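You operate a simulated robot arm through the tools that you are given. There is no shell and no other tool.

Carry out the task below with a simulated robot arm. There is one attempt and no reset: what you move stays moved.

Task
Prove that the lift will not run without air.
Fine: vent the air, try the lower button, turn the air on again and lower the table to the bottom.

Only the result counts: the job must be done as asked and must still hold three seconds after the hand-in. Knocking over, shifting, dropping, spilling or breaking anything else fails it.

Robot
A 7-joint arm with a fingered hand, fixed in place. Base frame: the origin is on the floor under the middle of its stand, x ahead of it, y to its left, z up. Lengths are in mm, angles in rad, forces in N, time in s.
It reaches about 1089 mm from its shoulder. Its first joint turns from -2.601 to 2.601 rad. Payload 3.5 kg.
Tool frame: the origin (TCP) lies between the finger pads and is the grasp point; the fingertips stand 30 mm ahead of it; z points along the fingers, y is the line along which they close. The gripper opens to 104 mm; its body begins 35 mm behind the TCP. The gripper is a hand of 4 fingers: y runs from the thumb to the fingers, the wrist lies at [-15, -110, -186] in the tool frame, and closing takes about 1.5 s.
Orientation is that of the tool frame in the base frame, as a unit quaternion [w, x, y, z]. With the fingers straight down and the wrist toward the robot, the tool's x, y and z point along [0, 1, 0], [1, 0, 0] and [0, 0, -1] of the base frame.

Tools
- The arm moves only by the tool play_rows. Its argument "increments" is a list of rows, each a list of 7 numbers: the shift along the tool's x, y, z in mm, then the turn, a rotation vector about the tool's x, y, z in rad, then the gripper command, from -1 (fully open) to 1 (shut), values between in proportion. In form: [[tx, ty, tz, ax, ay, az, jaw], ...]. A call has 1 to 20 rows; each row is the pose to reach, as a shift and turn from the pose commanded when the call began, along the tool's axes at that moment. Rows are played at 5 a second. More than 50 mm and 0.15 rad between two rows, or a gripper value outside its range, and nothing of the call is played. A pose out of reach is approached as far as the arm can. The call stops where the force on the tool passes 40 N (or 10 N more than at its start, if that is more) or the arm is blocked; 0.2 s more then pass. The fingers move at their own pace (about 45 mm/s each) and stop on an object; they squeeze with about 32 N. The grip force told is the motor's: it shows also when the fingers shut on nothing. Time passes only in rows, and 0.2 s behind the last, so rows that repeat a pose let the fingers close. The reply holds the time, the measured pose of the TCP, the force on the tool along the base axes, the opening and the grip force, in the units named above and with some noise, with the torque about the TCP (base axes, N m) and any sound that the robot's microphone picked up.
- Cameras (640 x 400 px; columns grow to the right, rows downward): "scene" is fixed at [217.8, 651.9, 1936.4]; the picture's right is [-0.91, -0.42, 0.00], its down [-0.20, 0.42, -0.89] and it looks along [0.37, -0.80, -0.46] (base axes); focal length 308 px, centre (320, 200). "wrist" rides on the gripper at [61, -92, -130] in the tool frame; the picture's right is [-0.81, 0.28, -0.52], its down [-0.53, -0.71, 0.46] and it looks along [-0.24, 0.64, 0.72] (tool axes); focal length 275 px, centre (320, 200). There is no depth. A picture from a camera that has moved, and an enlarged one, comes with that camera's place and axes in the base frame and with its lens. The place of the scene camera against the robot may be out by one fixed shift of up to 12 mm in any direction.
- get_image(camera): a new picture of that camera. It takes no simulated time.
- slide_trunk(by): slides the trunk up (or, below 0, down) by that many mm; the arm rides with it, the base frame stays. It gives what a move gives, with no picture.
- grasp_type(shape): the hand has 4 fingers and takes this shape, open, in about a second: jaw (thumb against the fingers, like two jaws); tri (thumb and two fingers); tip (a fingertip pinch); poke (one finger out to press); point (the index stretched); flat (the hand flat); cup (the hand cupped); fist (a fist). The gripper value then closes the fingers along that shape, each until it touches; the sizes above hold for jaw. It gives what a move gives, with no picture.
- enlarge(camera, box): a new picture of the part [left, top, right, bottom] of that camera's present view, enlarged. It takes no simulated time.
- sign_off(): hands the job in; it is judged then, once.

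Nothing tells you positions but the pictures and the camera data. Unless the task says otherwise, let go and move clear before handing in.

The tools are called after "Request:" as name(argument=value, ...) on one line, values as JSON. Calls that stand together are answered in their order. play_rows: Moves the arm, as the interface text tells. Its arguments: {"type":"object","properties":{"increments":{"type":"array","items":{"type":"array","items":{"type":"number"}}}},"required":["increments"]} The other tools are called the same way: slide_trunk (by) moves the trunk up or down; grasp_type (shape) gives the hand a shape; get_image (camera) takes a picture; enlarge (camera, box) takes an enlarged picture of a part of a camera's view; sign_off () hands the job in.

At the start:

```text
time_s: 0.0
position: [522.2, -392.2, 1445.2]
ee_rot: [-0.001, 0.707, 0.707, -0.001]
contact_force: [0.0, -0.1, -0.2]
ft_torque: [-0.05, 0.0, 0.0]
opening: 103.7
grip_force: 0.0
shape: jaw
trunk travel left (down, up): [-650.0, 60.0]
```

scene: 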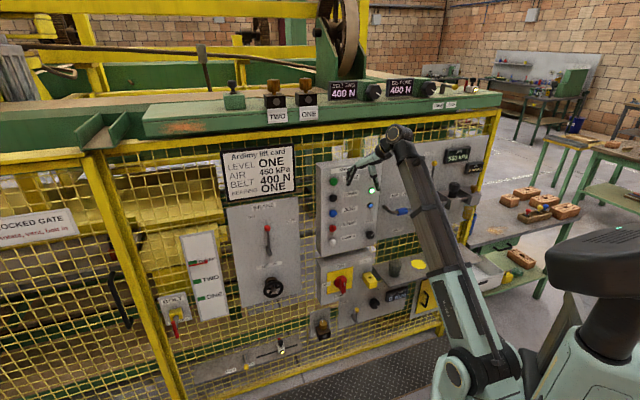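
wrist: 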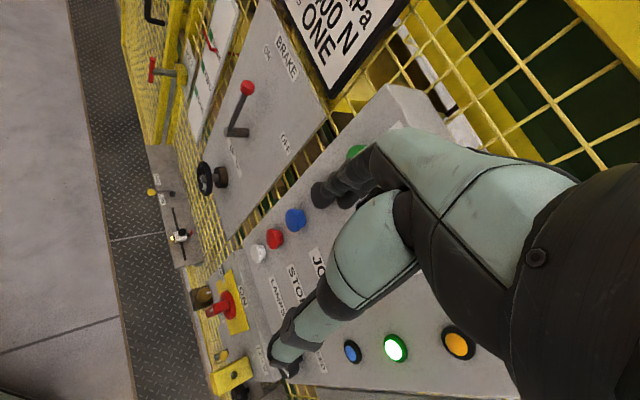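

I see a control panel on a yellow cage with buttons, a card reading "LEVEL ONE, AIR 450 kPa, BELT 400 N, ... ONE", plus valves and gauges. I'll take enlarged pictures first, before moving anything.

Request:
enlarge(camera="scene", box=[300, 130, 500, 255])

Request:
enlarge(camera="scene", box=[140, 130, 340, 255])

Request:
enlarge(camera="scene", box=[140, 235, 340, 360])

Request:
enlarge(camera="scene", box=[290, 235, 490, 360])

Request:
enlarge(camera="scene", box=[0, 180, 200, 305])

Request:
enlarge(camera="scene", box=[200, 40, 500, 165])

Request:
enlarge(camera="wrist", box=[220, 180, 500, 400])

```text
3.20 times, centred on (400, 192) of scene
camera zoom: at [217.8, 651.9, 1936.4], right [-0.91, -0.42, 0.0], down [-0.2, 0.42, -0.89], along [0.37, -0.8, -0.46], focal length 987 px, centre (64, 224)
```

zoom: 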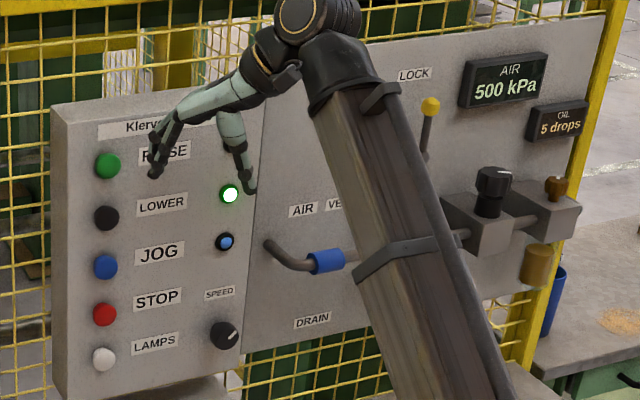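

```text
3.20 times, centred on (240, 192) of scene
camera zoom: at [217.8, 651.9, 1936.4], right [-0.91, -0.42, 0.0], down [-0.2, 0.42, -0.89], along [0.37, -0.8, -0.46], focal length 987 px, centre (576, 224)
```

zoom: 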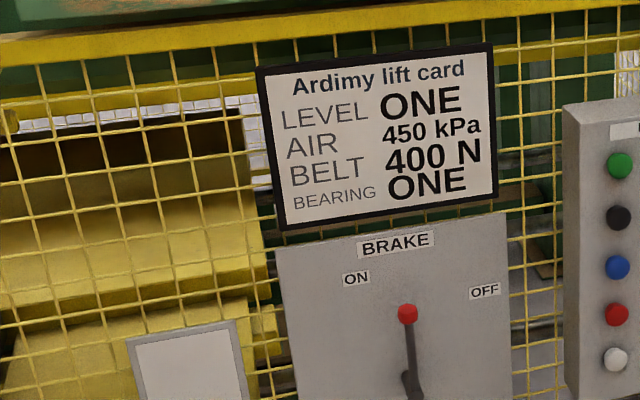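

```text
3.20 times, centred on (240, 298) of scene
camera zoom: at [217.8, 651.9, 1936.4], right [-0.91, -0.42, 0.0], down [-0.2, 0.42, -0.89], along [0.37, -0.8, -0.46], focal length 987 px, centre (576, -112)
```

zoom: 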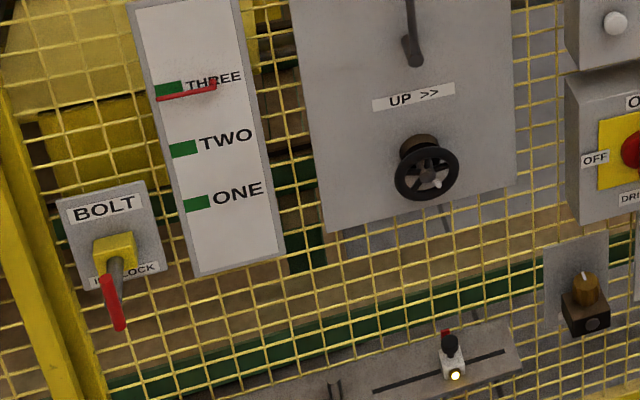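

```text
3.20 times, centred on (390, 298) of scene
camera zoom: at [217.8, 651.9, 1936.4], right [-0.91, -0.42, 0.0], down [-0.2, 0.42, -0.89], along [0.37, -0.8, -0.46], focal length 987 px, centre (96, -112)
```

zoom: 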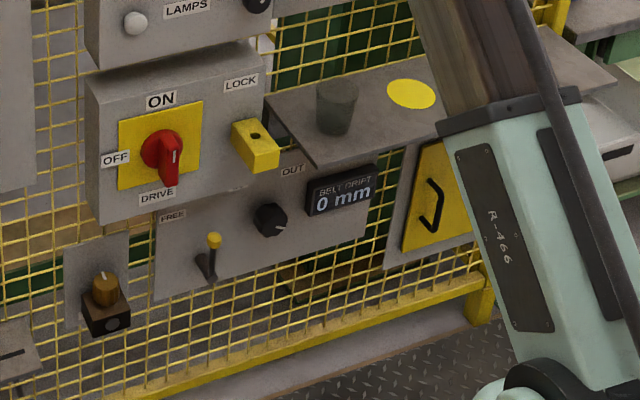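

```text
3.20 times, centred on (100, 242) of scene
camera zoom: at [217.8, 651.9, 1936.4], right [-0.91, -0.42, 0.0], down [-0.2, 0.42, -0.89], along [0.37, -0.8, -0.46], focal length 987 px, centre (1024, 64)
```

zoom: 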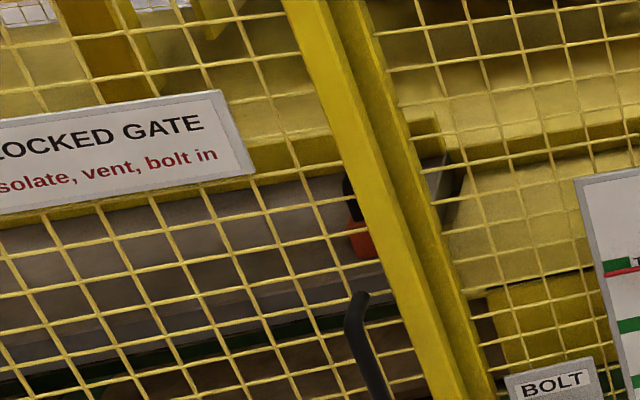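

```text
2.13 times, centred on (350, 102) of scene
camera zoom: at [217.8, 651.9, 1936.4], right [-0.91, -0.42, 0.0], down [-0.2, 0.42, -0.89], along [0.37, -0.8, -0.46], focal length 658 px, centre (256, 408)
```

zoom: 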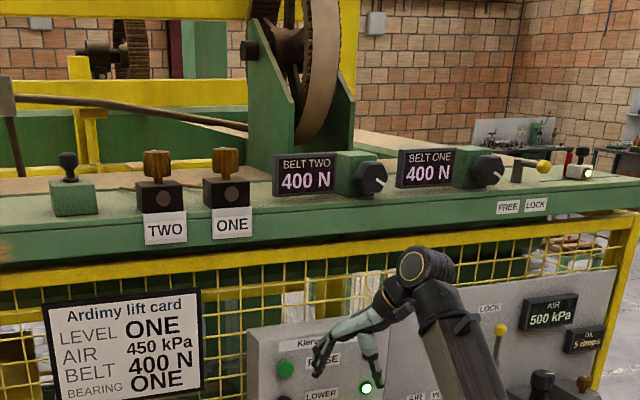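

```text
1.82 times, centred on (360, 290) of wrist
camera zoom: at [431.0, -330.4, 1575.4], right [0.28, -0.81, 0.52], down [-0.71, -0.53, -0.46], along [0.64, -0.24, -0.72], focal length 500 px, centre (247, 36)
```

zoom: 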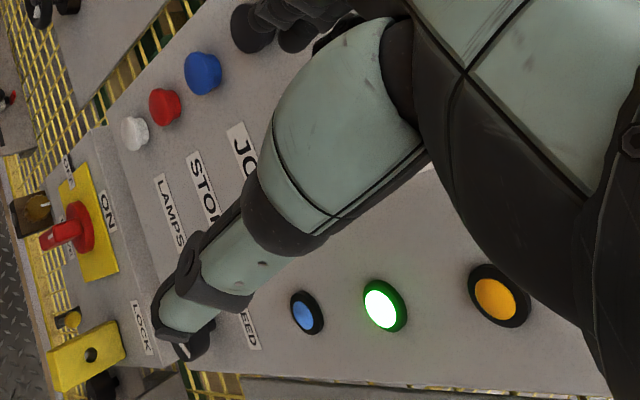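

The fence panel runs at about 45° ahead and to the right of the robot, with its face toward the robot. The forearm hides the air valve, so I'll study the rest from the wrist camera before moving the arm aside.

Request:
enlarge(camera="wrist", box=[180, 0, 340, 220])

Request:
enlarge(camera="scene", box=[230, 195, 310, 245])

Request:
enlarge(camera="scene", box=[310, 150, 410, 250])

Request:
enlarge(camera="scene", box=[310, 245, 390, 315])

```text
1.82 times, centred on (260, 110) of wrist
camera zoom: at [431.0, -330.4, 1575.4], right [0.28, -0.81, 0.52], down [-0.71, -0.53, -0.46], along [0.64, -0.24, -0.72], focal length 500 px, centre (429, 364)
```

zoom: 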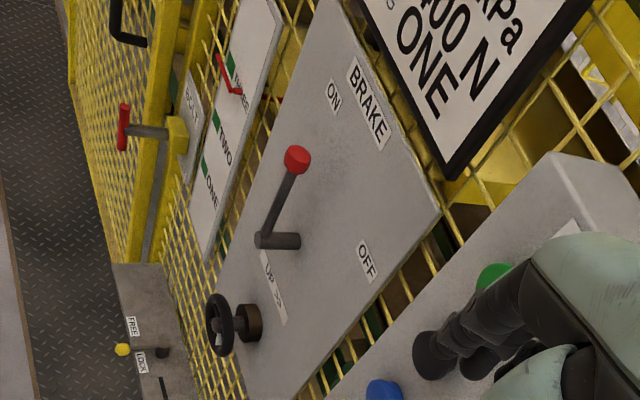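

```text
8.00 times, centred on (270, 220) of scene
camera zoom: at [217.8, 651.9, 1936.4], right [-0.91, -0.42, 0.0], down [-0.2, 0.42, -0.89], along [0.37, -0.8, -0.46], focal length 2468 px, centre (720, 40)
```

zoom: 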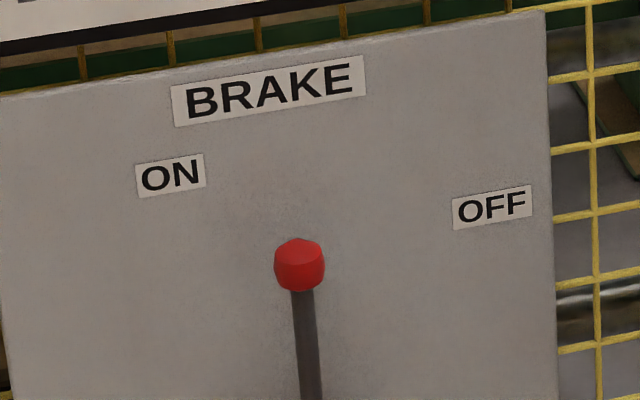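

```text
4.00 times, centred on (360, 200) of scene
camera zoom: at [217.8, 651.9, 1936.4], right [-0.91, -0.42, 0.0], down [-0.2, 0.42, -0.89], along [0.37, -0.8, -0.46], focal length 1234 px, centre (160, 200)
```

zoom: 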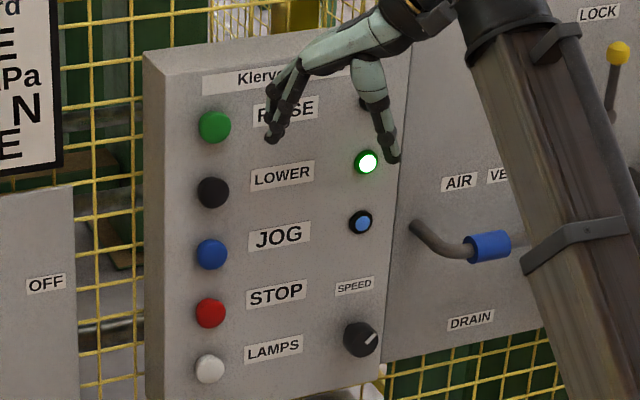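

```text
5.71 times, centred on (350, 280) of scene
camera zoom: at [217.8, 651.9, 1936.4], right [-0.91, -0.42, 0.0], down [-0.2, 0.42, -0.89], along [0.37, -0.8, -0.46], focal length 1763 px, centre (149, -257)
```

zoom: 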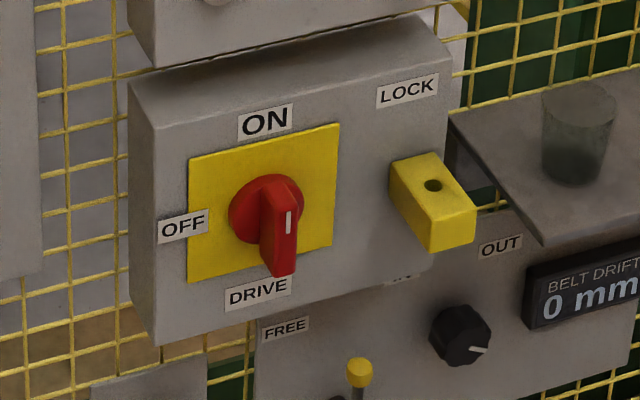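

The lamp, button and valve panels look clear enough to map, but the forearm covers the valve. I'll draw the hand back, away from the panel, and look again.

Request:
play_rows(increments=[[40, -20, -10, 0, 0, 0, -1], [80, -40, -20, 0, 0, 0, -1], [120, -60, -30, 0, 0, 0, -1], [160, -80, -40, 0, 0, 0, -1], [200, -100, -50, 0, 0, 0, -1], [240, -120, -60, 0, 0, 0, -1]])

Request:
get_image(camera="scene")

Request:
get_image(camera="wrist")

```text
time_s: 1.4
position: [473.2, -221.4, 1416.7]
ee_rot: [-0.001, 0.708, 0.707, 0.0]
contact_force: [0.6, -0.3, 0.4]
ft_torque: [0.01, 0.02, 0.01]
opening: 103.9
grip_force: 0.1
shape: jaw
out of reach, approached as far as the arm can: row 3, 4, 5, 6
trunk travel left (down, up): [-650.0, 60.0]
```

```text
taken
```

scene: 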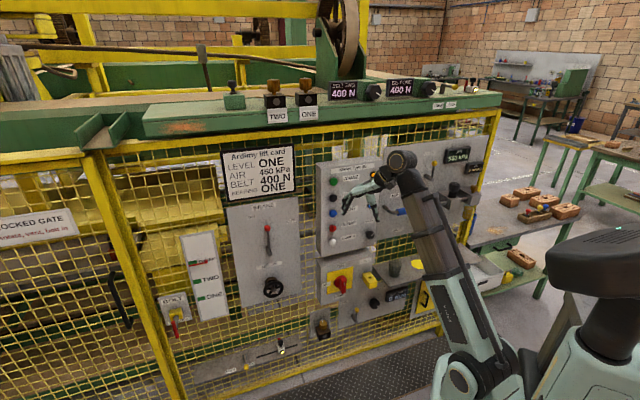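

```text
taken
camera wrist: at [382.5, -159.1, 1546.7], right [0.28, -0.81, 0.52], down [-0.71, -0.53, -0.46], along [0.65, -0.24, -0.72], focal length 275 px, centre (320, 200)
```

wrist: 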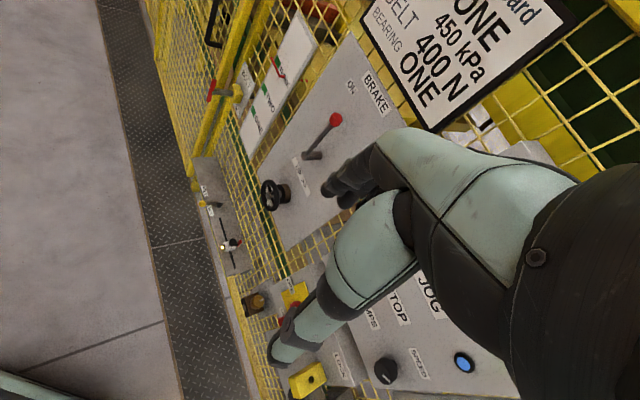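

The arm ran out of reach upwards, so my commanded pose is uncertain. I'll do a small downward move to see where the reference stands.

Request:
play_rows(increments=[[0, 0, 30, 0, 0, 0, -1], [0, 0, 60, 0, 0, 0, -1], [0, 0, 60, 0, 0, 0, -1]])

```text
time_s: 2.2
position: [476.3, -220.2, 1357.3]
ee_rot: [-0.001, 0.708, 0.707, 0.0]
contact_force: [-0.1, 0.5, -0.1]
ft_torque: [0.0, 0.02, 0.0]
opening: 103.9
grip_force: 0.1
shape: jaw
trunk travel left (down, up): [-650.0, 60.0]
```

The reference follows the real pose. Next I'll turn the hand so the fingers point straight at the panel, well clear of it.

Request:
play_rows(increments=[[-8.46, -5.85, 2.08, -0.1141, -0.0472, 0.0472, -1], [-16.92, -11.7, 4.16, -0.2282, -0.0944, 0.0944, -1], [-25.4, -17.5, 6.2, -0.3423, -0.1416, 0.1416, -1], [-33.8, -23.4, 8.3, -0.4564, -0.1888, 0.1888, -1], [-42.3, -29.2, 10.4, -0.5705, -0.236, 0.236, -1], [-50.8, -35.1, 12.5, -0.6846, -0.2832, 0.2832, -1], [-59.2, -41, 14.6, -0.7987, -0.3304, 0.3304, -1], [-67.7, -46.8, 16.6, -0.9128, -0.3776, 0.3776, -1], [-76.1, -52.6, 18.7, -1.0269, -0.4248, 0.4248, -1], [-84.6, -58.5, 20.8, -1.141, -0.472, 0.472, -1], [-93, -64.3, 22.9, -1.2551, -0.5192, 0.5192, -1], [-101.5, -70.2, 25, -1.3692, -0.5664, 0.5664, -1], [-110, -76, 27, -1.483, -0.614, 0.614, -1]])

Request:
get_image(camera="scene")

Request:
get_image(camera="wrist")

```text
time_s: 5.0
position: [478.8, -406.0, 1355.6]
ee_rot: [0.622, 0.671, 0.311, 0.258]
contact_force: [0.3, 0.3, -0.1]
ft_torque: [-0.01, 0.02, 0.01]
opening: 103.7
grip_force: 0.0
shape: jaw
out of reach, approached as far as the arm can: row 5, 6, 7, 8, 9, 10, 11, 12, 13
trunk travel left (down, up): [-650.0, 60.0]
```

```text
taken
```

scene: 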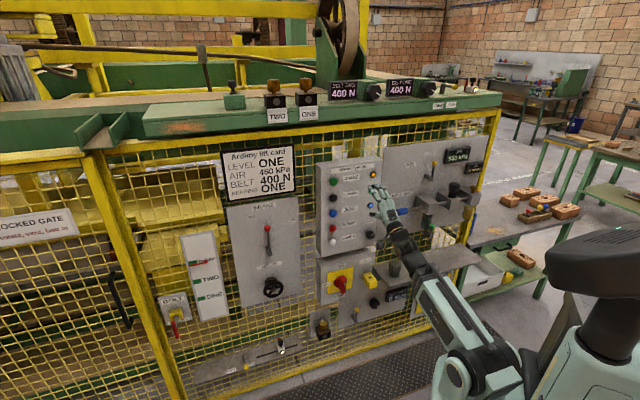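

```text
taken
camera wrist: at [415.2, -269.6, 1274.5], right [-0.9, -0.26, 0.35], down [-0.09, -0.68, -0.73], along [0.43, -0.69, 0.58], focal length 275 px, centre (320, 200)
```

wrist: 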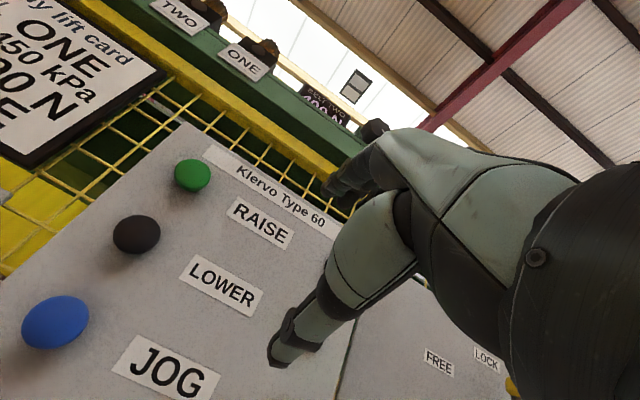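

The forearm has swung clear and the valve should now be visible. I'll take close-ups of it.

Request:
enlarge(camera="scene", box=[370, 135, 500, 255])

Request:
enlarge(camera="scene", box=[380, 190, 444, 230])

Request:
enlarge(camera="scene", box=[310, 150, 400, 260])

```text
3.33 times, centred on (435, 195) of scene
camera zoom: at [217.8, 651.9, 1936.4], right [-0.91, -0.42, 0.0], down [-0.2, 0.42, -0.89], along [0.37, -0.8, -0.46], focal length 1028 px, centre (-63, 217)
```

zoom: 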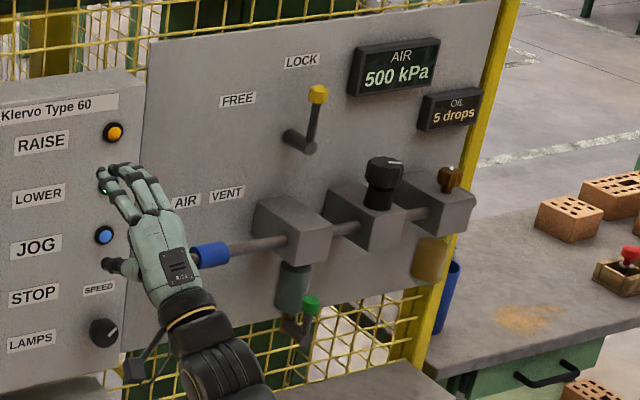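

```text
10.00 times, centred on (412, 210) of scene
camera zoom: at [217.8, 651.9, 1936.4], right [-0.91, -0.42, 0.0], down [-0.2, 0.42, -0.89], along [0.37, -0.8, -0.46], focal length 3085 px, centre (-600, 100)
```

zoom: 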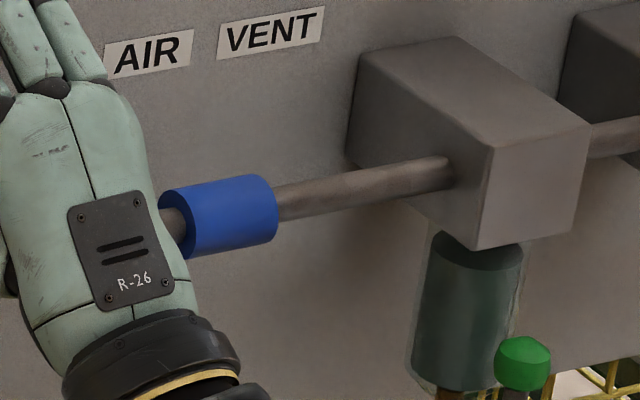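

```text
3.64 times, centred on (355, 205) of scene
camera zoom: at [217.8, 651.9, 1936.4], right [-0.91, -0.42, 0.0], down [-0.2, 0.42, -0.89], along [0.37, -0.8, -0.46], focal length 1122 px, centre (193, 182)
```

zoom: 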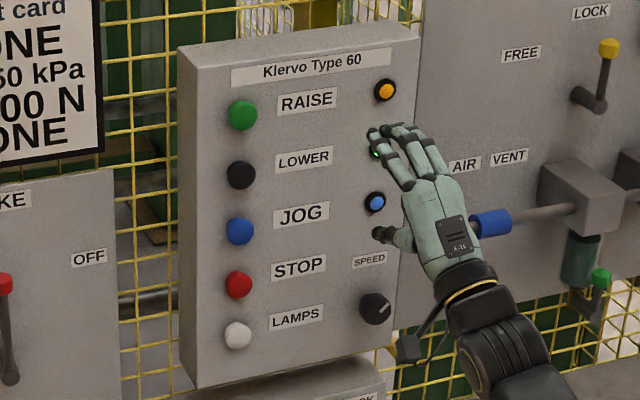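

The air valve is a blue sleeve that slides along a horizontal pipe, with AIR on the left (where it is now) and VENT on the right. I'll try a pinch shape here, with the hand clear of the panel, and look at it before going to the sleeve.

Request:
grasp_type(shape="tip")

Request:
get_image(camera="wrist")

Request:
enlarge(camera="scene", box=[340, 165, 440, 255])

```text
time_s: 5.9
position: [478.3, -406.6, 1356.9]
ee_rot: [0.622, 0.67, 0.312, 0.259]
contact_force: [-0.3, -0.3, 0.3]
ft_torque: [0.01, 0.0, 0.01]
opening: 104.0
grip_force: 0.0
shape: tip
trunk travel left (down, up): [-650.0, 60.0]
```

```text
taken
camera wrist: at [415.1, -269.6, 1274.8], right [-0.9, -0.26, 0.35], down [-0.09, -0.68, -0.73], along [0.43, -0.69, 0.59], focal length 275 px, centre (320, 200)
```

wrist: 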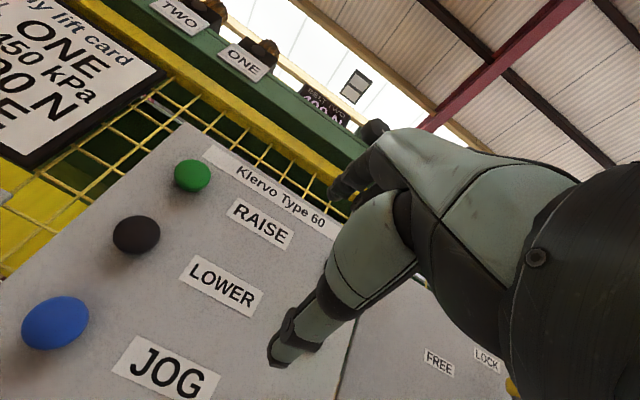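

```text
4.44 times, centred on (390, 210) of scene
camera zoom: at [217.8, 651.9, 1936.4], right [-0.91, -0.42, 0.0], down [-0.2, 0.42, -0.89], along [0.37, -0.8, -0.46], focal length 1371 px, centre (9, 156)
```

zoom: 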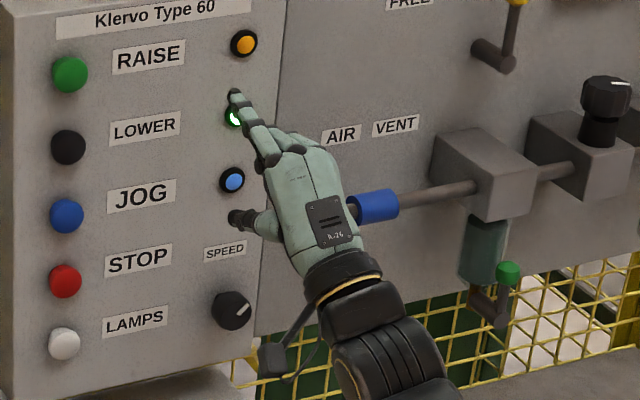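

In this shape only the index finger and thumb stand out, which suits the sleeve. I'll move to a stand-off in front of the sleeve and square the hand to the panel on the way.

Request:
play_rows(increments=[[-19.9, -14, -0.8, -0.009, -0.004, 0.004, -1], [-39.8, -28, -1.5, -0.018, -0.009, 0.008, -1], [-59.6, -42, -2.3, -0.028, -0.013, 0.013, -1], [-79.5, -56, -3.1, -0.037, -0.018, 0.017, -1], [-99.4, -70, -3.9, -0.046, -0.022, 0.021, -1], [-119.3, -84, -4.6, -0.055, -0.026, 0.025, -1], [-139.2, -98, -5.4, -0.064, -0.031, 0.029, -1], [-159, -112, -6.2, -0.074, -0.035, 0.034, -1], [-179, -126, -6.9, -0.083, -0.04, 0.038, -1], [-198.8, -139.5, -7.7, -0.092, -0.044, 0.042, -1]])

Request:
get_image(camera="wrist")

Request:
enlarge(camera="scene", box=[340, 150, 480, 270])

```text
time_s: 8.1
position: [322.0, -544.2, 1223.4]
ee_rot: [0.654, 0.653, 0.271, 0.272]
contact_force: [0.0, 0.7, 0.2]
ft_torque: [0.04, 0.03, 0.0]
opening: 104.2
grip_force: 0.0
shape: tip
out of reach, approached as far as the arm can: row 2, 3
trunk travel left (down, up): [-650.0, 60.0]
```

```text
taken
camera wrist: at [273.8, -409.2, 1130.9], right [-0.94, -0.21, 0.27], down [-0.05, -0.7, -0.71], along [0.34, -0.68, 0.65], focal length 275 px, centre (320, 200)
```

wrist: 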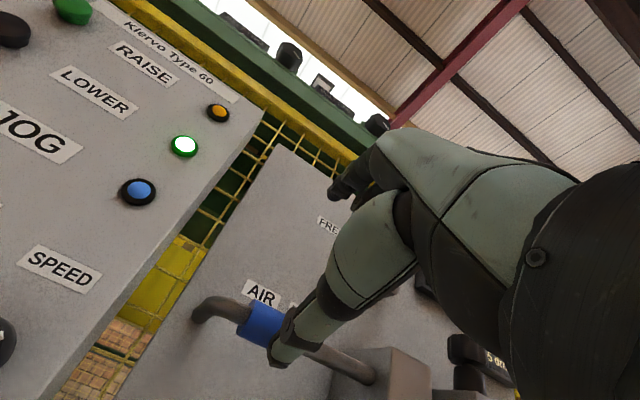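

```text
3.33 times, centred on (410, 210) of scene
camera zoom: at [217.8, 651.9, 1936.4], right [-0.91, -0.42, 0.0], down [-0.2, 0.42, -0.89], along [0.37, -0.8, -0.46], focal length 1028 px, centre (20, 167)
```

zoom: 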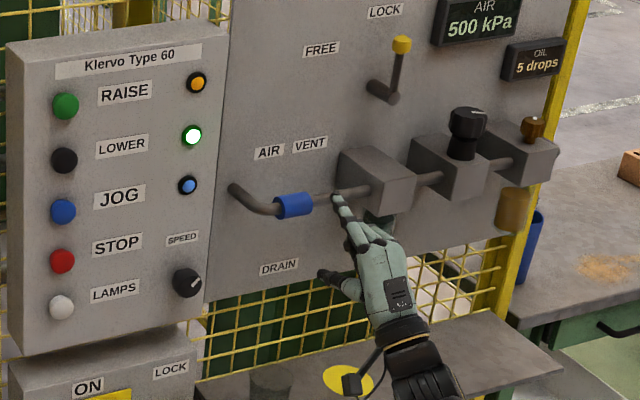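

The hand is square to the panel and the sleeve shows about 110–130 mm ahead, slightly low. I'll move in part of the way and check again.

Request:
play_rows(increments=[[0, -7, 20, 0, 0, 0, -1], [0, -14, 40, 0, 0, 0, -1], [0, -20, 60, 0, 0, 0, -1]])

Request:
get_image(camera="wrist")

Request:
enlarge(camera="scene", box=[360, 170, 460, 250])

```text
time_s: 8.9
position: [367.0, -585.4, 1205.9]
ee_rot: [0.654, 0.652, 0.271, 0.272]
contact_force: [-0.8, 0.7, -0.6]
ft_torque: [0.0, -0.02, 0.01]
opening: 104.2
grip_force: 0.0
shape: tip
trunk travel left (down, up): [-650.0, 60.0]
```

```text
taken
camera wrist: at [318.1, -449.7, 1113.9], right [-0.94, -0.21, 0.27], down [-0.05, -0.7, -0.71], along [0.34, -0.68, 0.65], focal length 275 px, centre (320, 200)
```

wrist: 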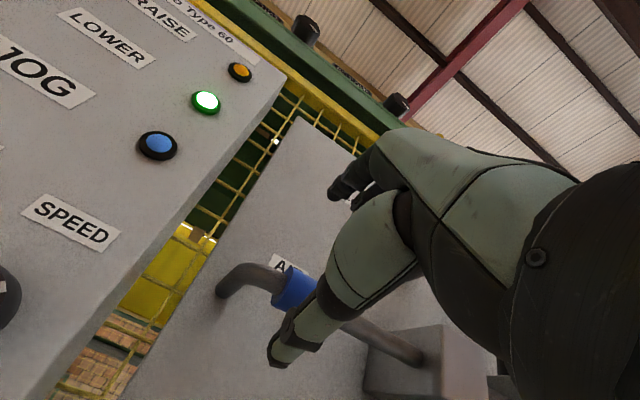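

```text
5.00 times, centred on (410, 210) of scene
camera zoom: at [217.8, 651.9, 1936.4], right [-0.91, -0.42, 0.0], down [-0.2, 0.42, -0.89], along [0.37, -0.8, -0.46], focal length 1543 px, centre (-130, 150)
```

zoom: 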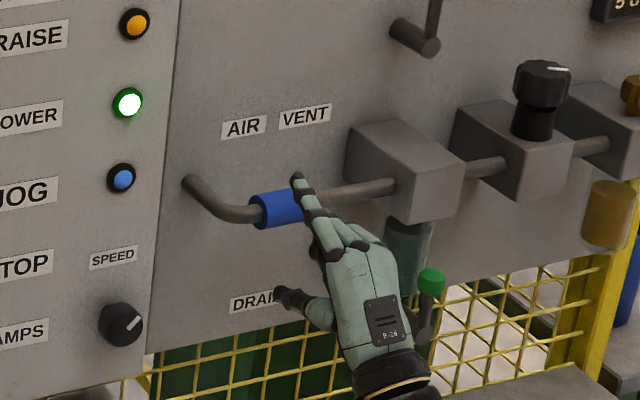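

Two wrist views put the sleeve centre near (395, -648, 1196), about 64 mm ahead of the TCP, 24 mm to its right and 10 mm lower. I'll align sideways first and then advance so the index and thumb straddle it.

Request:
play_rows(increments=[[-12, -5, 0, 0, 0, 0, -1], [-24.5, -10.4, 0, 0, 0, 0, -1], [-24.5, -10.4, 16, 0, 0, 0, -1], [-24.5, -10.4, 32, 0, 0, 0, -1], [-24.5, -10.4, 46, 0, 0, 0, -1], [-24.5, -10.4, 58, 0, 0, 0, -1]])

Request:
get_image(camera="wrist")

Request:
enlarge(camera="scene", box=[360, 170, 460, 250])

```text
time_s: 10.3
position: [388.7, -643.3, 1193.7]
ee_rot: [0.653, 0.653, 0.271, 0.271]
contact_force: [0.5, 0.0, -0.1]
ft_torque: [0.02, 0.02, 0.01]
opening: 103.8
grip_force: 0.0
shape: tip
trunk travel left (down, up): [-650.0, 60.0]
```

```text
taken
camera wrist: at [340.4, -508.7, 1101.9], right [-0.94, -0.21, 0.27], down [-0.05, -0.7, -0.71], along [0.34, -0.68, 0.65], focal length 275 px, centre (320, 200)
```

wrist: 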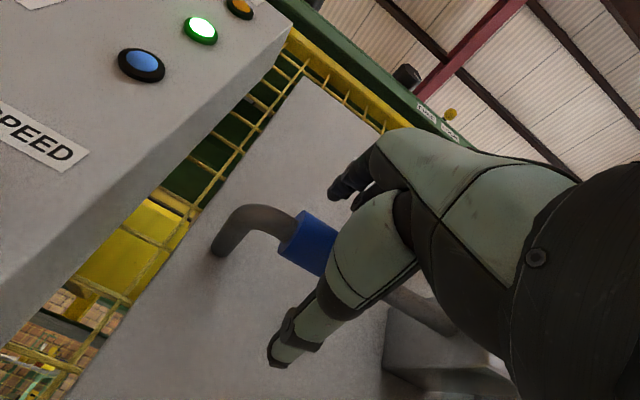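

```text
5.00 times, centred on (410, 210) of scene
camera zoom: at [217.8, 651.9, 1936.4], right [-0.91, -0.42, 0.0], down [-0.2, 0.42, -0.89], along [0.37, -0.8, -0.46], focal length 1543 px, centre (-130, 150)
```

zoom: 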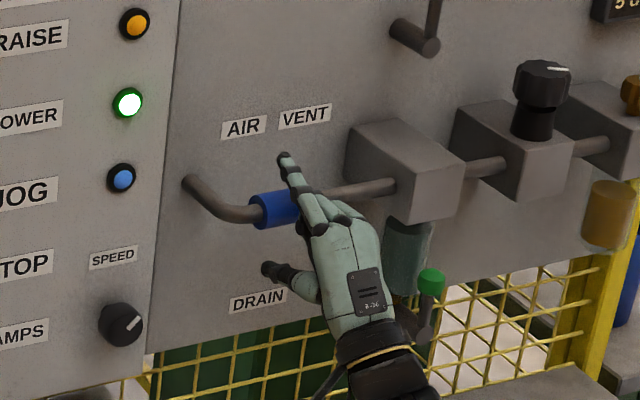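

The sleeve now sits between index and thumb at the grasp point. I'll close on it.

Request:
play_rows(increments=[[0, 0, 0, 0, 0, 0, 0], [0, 0, 0, 0, 0, 0, 0.3], [0, 0, 0, 0, 0, 0, 0.6], [0, 0, 0, 0, 0, 0, 1], [0, 0, 0, 0, 0, 0, 1], [0, 0, 0, 0, 0, 0, 1], [0, 0, 0, 0, 0, 0, 1], [0, 0, 0, 0, 0, 0, 1], [0, 0, 0, 0, 0, 0, 1]])

Request:
get_image(camera="wrist")

Request:
enlarge(camera="scene", box=[360, 170, 460, 250])

```text
time_s: 12.3
position: [388.9, -645.2, 1192.9]
ee_rot: [0.653, 0.652, 0.272, 0.272]
contact_force: [-0.5, -0.8, -2.1]
ft_torque: [0.02, 0.06, 0.01]
opening: 28.3
grip_force: 32.1
shape: tip
trunk travel left (down, up): [-650.0, 60.0]
```

```text
taken
camera wrist: at [340.3, -508.7, 1101.8], right [-0.94, -0.21, 0.27], down [-0.05, -0.7, -0.71], along [0.34, -0.68, 0.65], focal length 275 px, centre (320, 200)
```

wrist: 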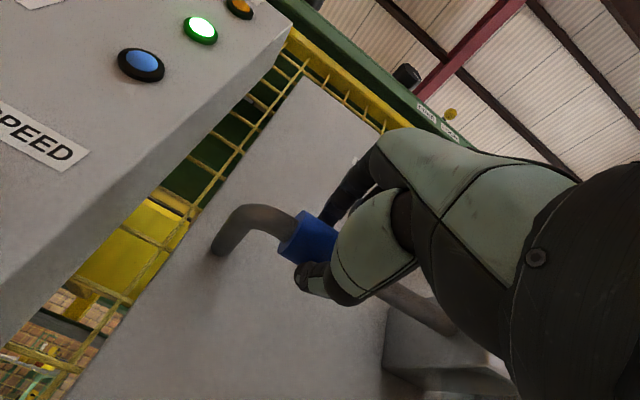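

```text
5.00 times, centred on (410, 210) of scene
camera zoom: at [217.8, 651.9, 1936.4], right [-0.91, -0.42, 0.0], down [-0.2, 0.42, -0.89], along [0.37, -0.8, -0.46], focal length 1543 px, centre (-130, 150)
```

zoom: 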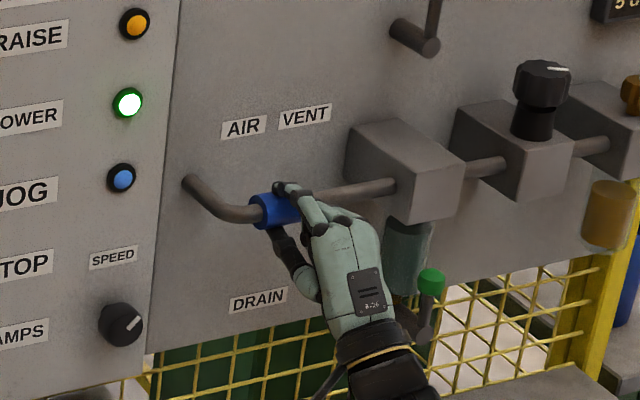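

The grip holds a 28 mm sleeve with very little side force. Now I'll slide it right toward VENT in small steps.

Request:
play_rows(increments=[[-5, 0, 0, 0, 0, 0, 1], [-10, 0, 0, 0, 0, 0, 1], [-15, 0, 0, 0, 0, 0, 1], [-20, 0, 0, 0, 0, 0, 1], [-25, 0, 0, 0, 0, 0, 1], [-30, 0, 0, 0, 0, 0, 1]])

Request:
enlarge(camera="scene", box=[360, 140, 480, 240])

```text
time_s: 13.7
position: [367.3, -665.4, 1193.6]
ee_rot: [0.653, 0.653, 0.271, 0.271]
contact_force: [-2.4, 3.3, -8.3]
ft_torque: [0.15, 0.15, 0.03]
opening: 28.5
grip_force: 31.5
shape: tip
trunk travel left (down, up): [-650.0, 60.0]
```

```text
4.00 times, centred on (420, 190) of scene
camera zoom: at [217.8, 651.9, 1936.4], right [-0.91, -0.42, 0.0], down [-0.2, 0.42, -0.89], along [0.37, -0.8, -0.46], focal length 1234 px, centre (-80, 240)
```

zoom: 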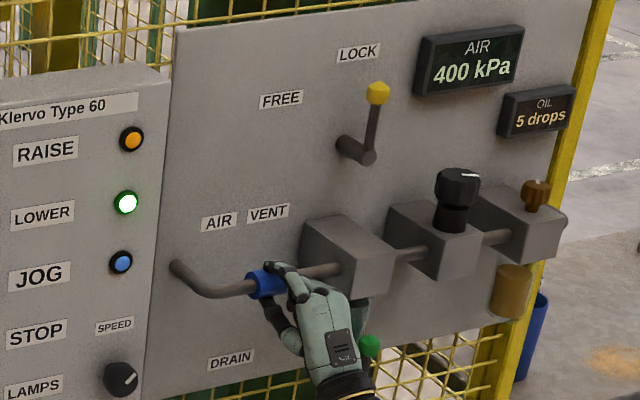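

The air reading is falling (400 kPa), so the sleeve is venting. I'll slide it the rest of the way to VENT, watching the force.

Request:
play_rows(increments=[[-5, -0.5, 0, 0, 0, 0, 1], [-10, -1, 0, 0, 0, 0, 1], [-15, -1, 0, 0, 0, 0, 1], [-20, -1, 0, 0, 0, 0, 1]])

Request:
enlarge(camera="scene", box=[360, 140, 480, 240])

```text
time_s: 14.7
position: [359.0, -676.5, 1193.8]
ee_rot: [0.654, 0.651, 0.274, 0.271]
contact_force: [19.7, 22.2, -1.8]
ft_torque: [-0.29, 0.41, 0.67]
opening: 30.8
grip_force: 31.6
shape: tip
trunk travel left (down, up): [-650.0, 60.0]
```

```text
4.00 times, centred on (420, 190) of scene
camera zoom: at [217.8, 651.9, 1936.4], right [-0.91, -0.42, 0.0], down [-0.2, 0.42, -0.89], along [0.37, -0.8, -0.46], focal length 1234 px, centre (-80, 240)
```

zoom: 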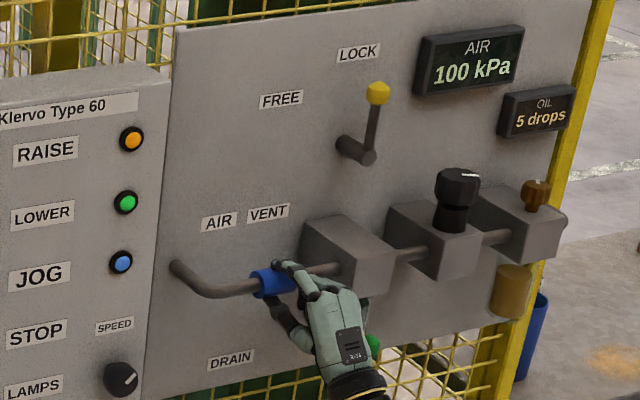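

The sleeve has reached its stop after about 43 mm, and the pressure is dropping (100 kPa, green lamp out). I'll ease off the load and let go.

Request:
play_rows(increments=[[4, 0, 0, 0, 0, 0, 1], [6, 0, 0, 0, 0, 0, 1], [6, 0, 0, 0, 0, 0, 0.5], [6, 0, 0, 0, 0, 0, 0], [6, 0, 0, 0, 0, 0, -0.5], [6, 0, 0, 0, 0, 0, -1], [6, 0, 0, 0, 0, 0, -1], [6, 0, 0, 0, 0, 0, -1], [6, 0, 0, 0, 0, 0, -1]])

Request:
enlarge(camera="scene", box=[360, 140, 480, 240])

```text
time_s: 16.7
position: [358.5, -675.4, 1193.4]
ee_rot: [0.653, 0.652, 0.272, 0.272]
contact_force: [0.0, -1.1, 0.6]
ft_torque: [-0.01, 0.04, -0.04]
opening: 103.7
grip_force: 0.0
shape: tip
trunk travel left (down, up): [-650.0, 60.0]
```

```text
4.00 times, centred on (420, 190) of scene
camera zoom: at [217.8, 651.9, 1936.4], right [-0.91, -0.42, 0.0], down [-0.2, 0.42, -0.89], along [0.37, -0.8, -0.46], focal length 1234 px, centre (-80, 240)
```

zoom: 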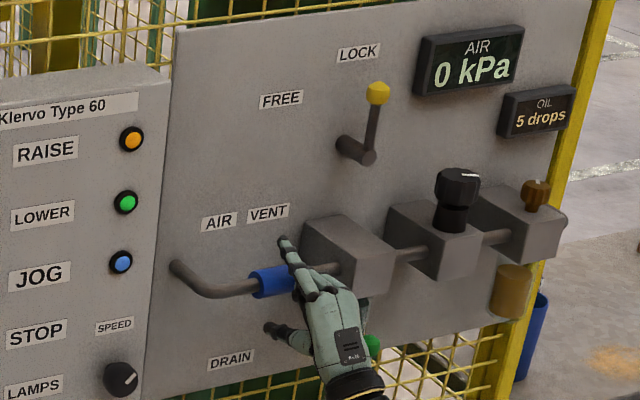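

The gauge reads 0 kPa, so the air is vented and the sleeve is free at VENT. I'll back straight out and switch to the poke shape.

Request:
play_rows(increments=[[0, 0, -20, 0, 0, 0, -1], [0, 0, -40, 0, 0, 0, -1], [0, 0, -60, 0, 0, 0, -1], [0, 0, -80, 0, 0, 0, -1], [0, 0, -100, 0, 0, 0, -1]])

Request:
grasp_type(shape="poke")

Request:
get_image(camera="wrist")

Request:
enlarge(camera="scene", box=[360, 160, 480, 260])

```text
time_s: 17.9
position: [288.5, -604.1, 1191.9]
ee_rot: [0.653, 0.653, 0.271, 0.272]
contact_force: [0.2, 0.7, -0.9]
ft_torque: [0.0, 0.02, 0.0]
opening: 103.5
grip_force: 0.0
shape: tip
trunk travel left (down, up): [-650.0, 60.0]
```

```text
time_s: 18.8
position: [288.4, -605.8, 1193.0]
ee_rot: [0.653, 0.652, 0.272, 0.273]
contact_force: [-0.5, 0.4, -0.3]
ft_torque: [-0.01, 0.01, -0.02]
opening: 0.0
grip_force: 0.1
shape: poke
trunk travel left (down, up): [-650.0, 60.0]
```

```text
taken
camera wrist: at [239.2, -469.6, 1100.7], right [-0.94, -0.21, 0.27], down [-0.05, -0.7, -0.71], along [0.34, -0.68, 0.65], focal length 275 px, centre (320, 200)
```

wrist: 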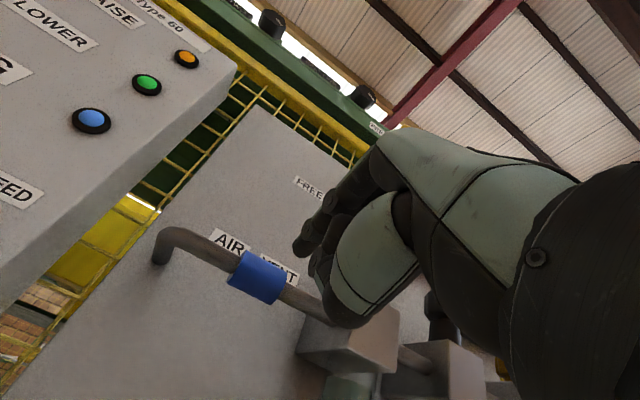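

```text
4.00 times, centred on (420, 210) of scene
camera zoom: at [217.8, 651.9, 1936.4], right [-0.91, -0.42, 0.0], down [-0.2, 0.42, -0.89], along [0.37, -0.8, -0.46], focal length 1234 px, centre (-80, 160)
```

zoom: 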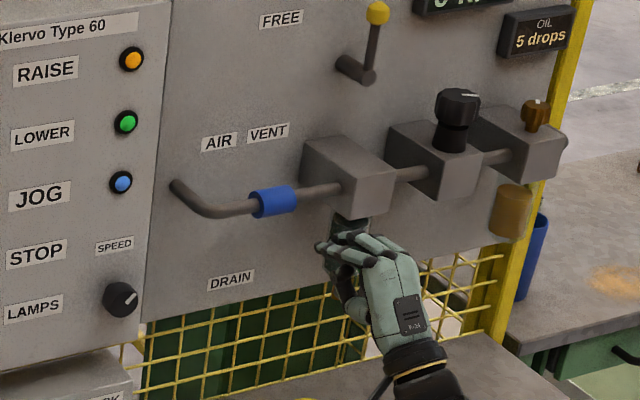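

The hand is in poke shape. I'll look closely at the fingertip to work out where it sits in the tool frame.

Request:
enlarge(camera="wrist", box=[260, 160, 420, 340])

Request:
enlarge(camera="scene", box=[430, 210, 478, 240])

Request:
enlarge(camera="scene", box=[430, 205, 490, 255])

```text
2.22 times, centred on (340, 250) of wrist
camera zoom: at [239.2, -469.6, 1100.7], right [-0.94, -0.21, 0.27], down [-0.05, -0.7, -0.71], along [0.34, -0.68, 0.65], focal length 612 px, centre (276, 89)
```

zoom: 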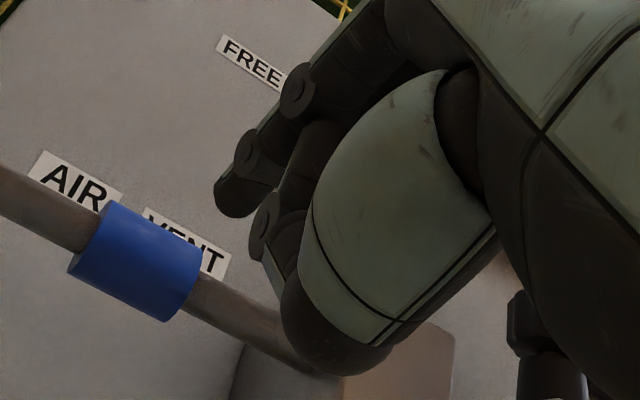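

```text
13.33 times, centred on (454, 225) of scene
camera zoom: at [217.8, 651.9, 1936.4], right [-0.91, -0.42, 0.0], down [-0.2, 0.42, -0.89], along [0.37, -0.8, -0.46], focal length 4114 px, centre (-1467, -133)
```

zoom: 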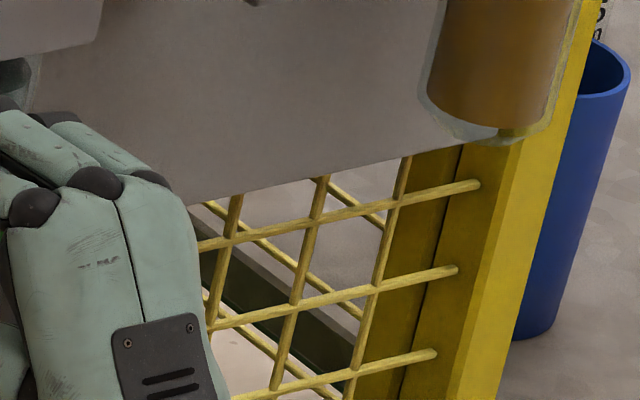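

```text
8.00 times, centred on (460, 230) of scene
camera zoom: at [217.8, 651.9, 1936.4], right [-0.91, -0.42, 0.0], down [-0.2, 0.42, -0.89], along [0.37, -0.8, -0.46], focal length 2468 px, centre (-800, -40)
```

zoom: 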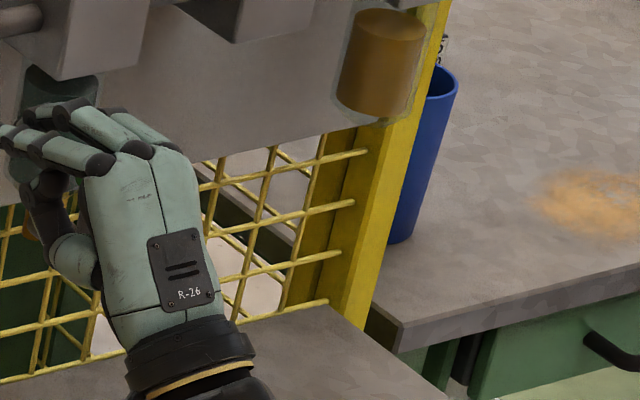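

Request:
enlarge(camera="scene", box=[415, 205, 475, 255])

```text
8.00 times, centred on (445, 230) of scene
camera zoom: at [217.8, 651.9, 1936.4], right [-0.91, -0.42, 0.0], down [-0.2, 0.42, -0.89], along [0.37, -0.8, -0.46], focal length 2468 px, centre (-680, -40)
```

zoom: 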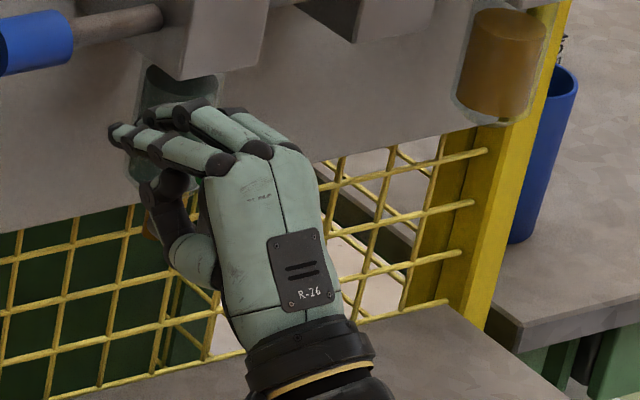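

The poke fingertip sits about 30 mm ahead of the TCP and 9 mm to its left. The LOWER button is near (656, -412, 1338), so I'll travel to a stand-off about 70 mm in front of it.

Request:
play_rows(increments=[[27.7, 10.4, 1.6, 0, 0, 0, -1], [55.4, 20.9, 3.3, 0, 0, 0, -1], [83.1, 31.3, 4.9, 0, 0, 0, -1], [110.8, 41.7, 6.6, 0, 0, 0, -1], [138.5, 52.1, 8.2, 0, 0, 0, -1], [166.2, 62.6, 9.9, 0, 0, 0, -1], [193.9, 73, 11.5, 0, 0, 0, -1], [221.6, 83.4, 13.1, 0, 0, 0, -1], [249.3, 93.9, 14.8, 0, 0, 0, -1], [277, 104.3, 16.4, 0, 0, 0, -1], [304.7, 114.7, 18.1, 0, 0, 0, -1], [332.4, 125.1, 19.7, 0, 0, 0, -1], [360.1, 135.6, 21.4, 0, 0, 0, -1], [388, 146, 23, 0, 0, 0, -1]])

Request:
get_image(camera="wrist")

Request:
get_image(camera="scene")

Request:
enlarge(camera="scene", box=[300, 150, 400, 250])

```text
time_s: 21.8
position: [534.6, -392.3, 1365.5]
ee_rot: [0.658, 0.627, 0.347, 0.23]
contact_force: [0.2, 0.7, 0.7]
ft_torque: [-0.04, -0.01, -0.01]
opening: 0.2
grip_force: 0.1
shape: poke
out of reach, approached as far as the arm can: row 7, 8, 9, 10, 11, 12, 13, 14
trunk travel left (down, up): [-650.0, 60.0]
```

```text
taken
camera wrist: at [464.6, -269.7, 1268.2], right [-0.88, -0.22, 0.42], down [-0.1, -0.77, -0.63], along [0.47, -0.59, 0.66], focal length 275 px, centre (320, 200)
```

wrist: 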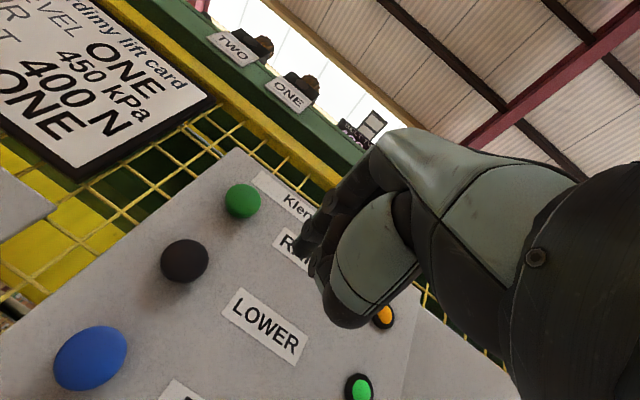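

```text
taken
```

scene: 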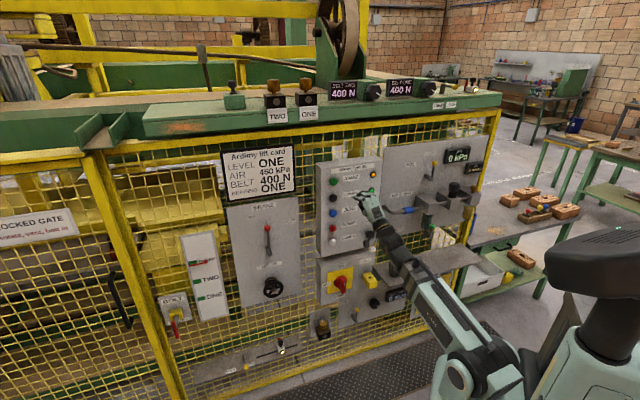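

```text
4.00 times, centred on (350, 200) of scene
camera zoom: at [217.8, 651.9, 1936.4], right [-0.91, -0.42, 0.0], down [-0.2, 0.42, -0.89], along [0.37, -0.8, -0.46], focal length 1234 px, centre (200, 200)
```

zoom: 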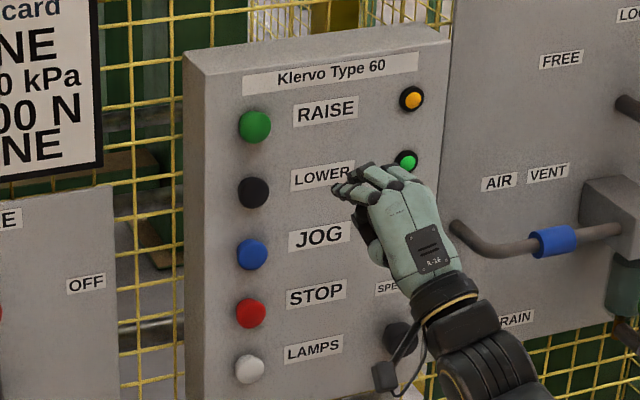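

The arm is near a wrist limit here, but the finger still points almost straight at the panel, which is good enough for pressing. A second view confirms LOWER near (658, -413, 1338), so I'll line the tip up about 40 mm in front of it.

Request:
play_rows(increments=[[15.8, -3.4, 9, 0, 0, 0, -1], [31.7, -6.7, 18, 0, 0, 0, -1], [47.5, -10, 27, 0, 0, 0, -1], [63.4, -13.4, 36.6, 0, 0, 0, -1], [63.4, -13.4, 36.6, 0, 0, 0, -1]])

Request:
get_image(camera="wrist")

Request:
enlarge(camera="scene", box=[310, 150, 390, 230])

```text
time_s: 23.0
position: [572.0, -401.2, 1351.4]
ee_rot: [0.65, 0.623, 0.36, 0.242]
contact_force: [-0.1, 0.1, 1.1]
ft_torque: [-0.01, -0.01, -0.02]
opening: 0.0
grip_force: 0.0
shape: poke
out of reach, approached as far as the arm can: row 1, 2, 3, 4, 5
trunk travel left (down, up): [-650.0, 60.0]
```

```text
taken
camera wrist: at [497.6, -280.4, 1254.9], right [-0.87, -0.26, 0.43], down [-0.08, -0.77, -0.63], along [0.49, -0.58, 0.65], focal length 275 px, centre (320, 200)
```

wrist: 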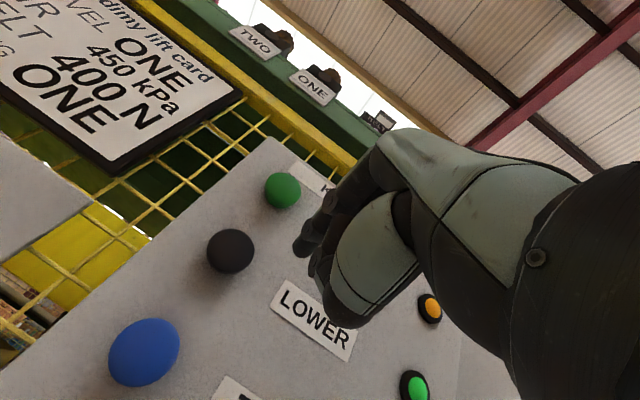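

```text
5.00 times, centred on (350, 190) of scene
camera zoom: at [217.8, 651.9, 1936.4], right [-0.91, -0.42, 0.0], down [-0.2, 0.42, -0.89], along [0.37, -0.8, -0.46], focal length 1543 px, centre (170, 250)
```

zoom: 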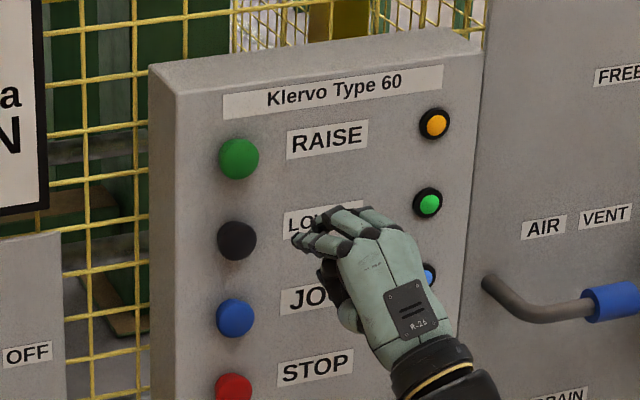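

The wrist can't yaw further right at this place, so I'll point the finger slightly more forward, about 15° off the panel normal. That still suits a button press.

Request:
play_rows(increments=[[6.8, -1.8, 1.7, -0.007, 0.04, -0.0015, -1], [13.5, -3.7, 3.4, -0.014, 0.081, -0.003, -1], [20.3, -5.5, 5.2, -0.021, 0.121, -0.0045, -1], [27.1, -7.3, 6.9, -0.0275, 0.162, -0.006, -1], [27.1, -7.3, 6.9, -0.0275, 0.162, -0.006, -1]])

Request:
get_image(camera="wrist")

Request:
enlarge(camera="scene", box=[310, 150, 390, 230])

```text
time_s: 24.2
position: [593.9, -386.5, 1338.9]
ee_rot: [0.637, 0.596, 0.397, 0.283]
contact_force: [-0.4, -0.7, -0.3]
ft_torque: [0.01, -0.03, 0.03]
opening: 0.0
grip_force: 0.1
shape: poke
trunk travel left (down, up): [-650.0, 60.0]
```

```text
taken
camera wrist: at [505.0, -277.2, 1242.5], right [-0.83, -0.36, 0.42], down [0.02, -0.78, -0.63], along [0.56, -0.51, 0.66], focal length 275 px, centre (320, 200)
```

wrist: 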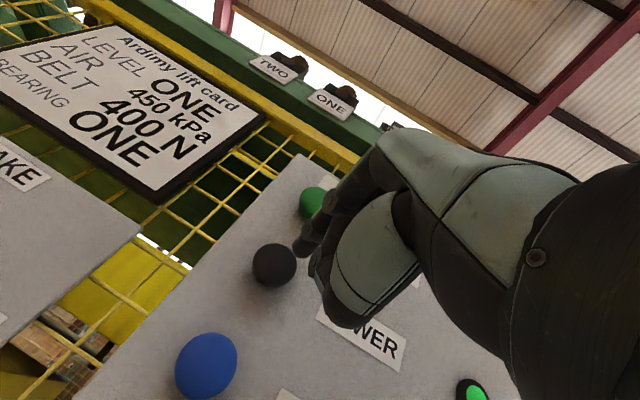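

```text
5.00 times, centred on (350, 190) of scene
camera zoom: at [217.8, 651.9, 1936.4], right [-0.91, -0.42, 0.0], down [-0.2, 0.42, -0.89], along [0.37, -0.8, -0.46], focal length 1543 px, centre (170, 250)
```

zoom: 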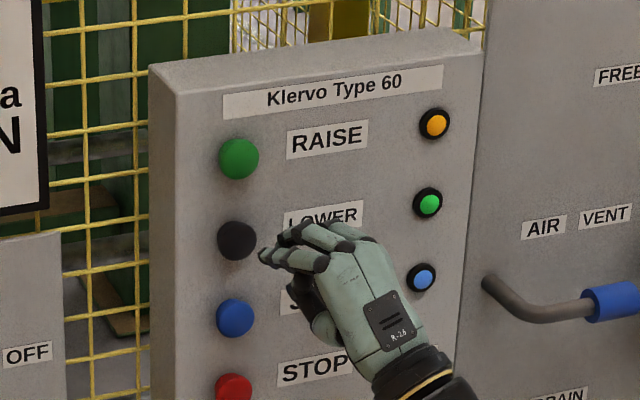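

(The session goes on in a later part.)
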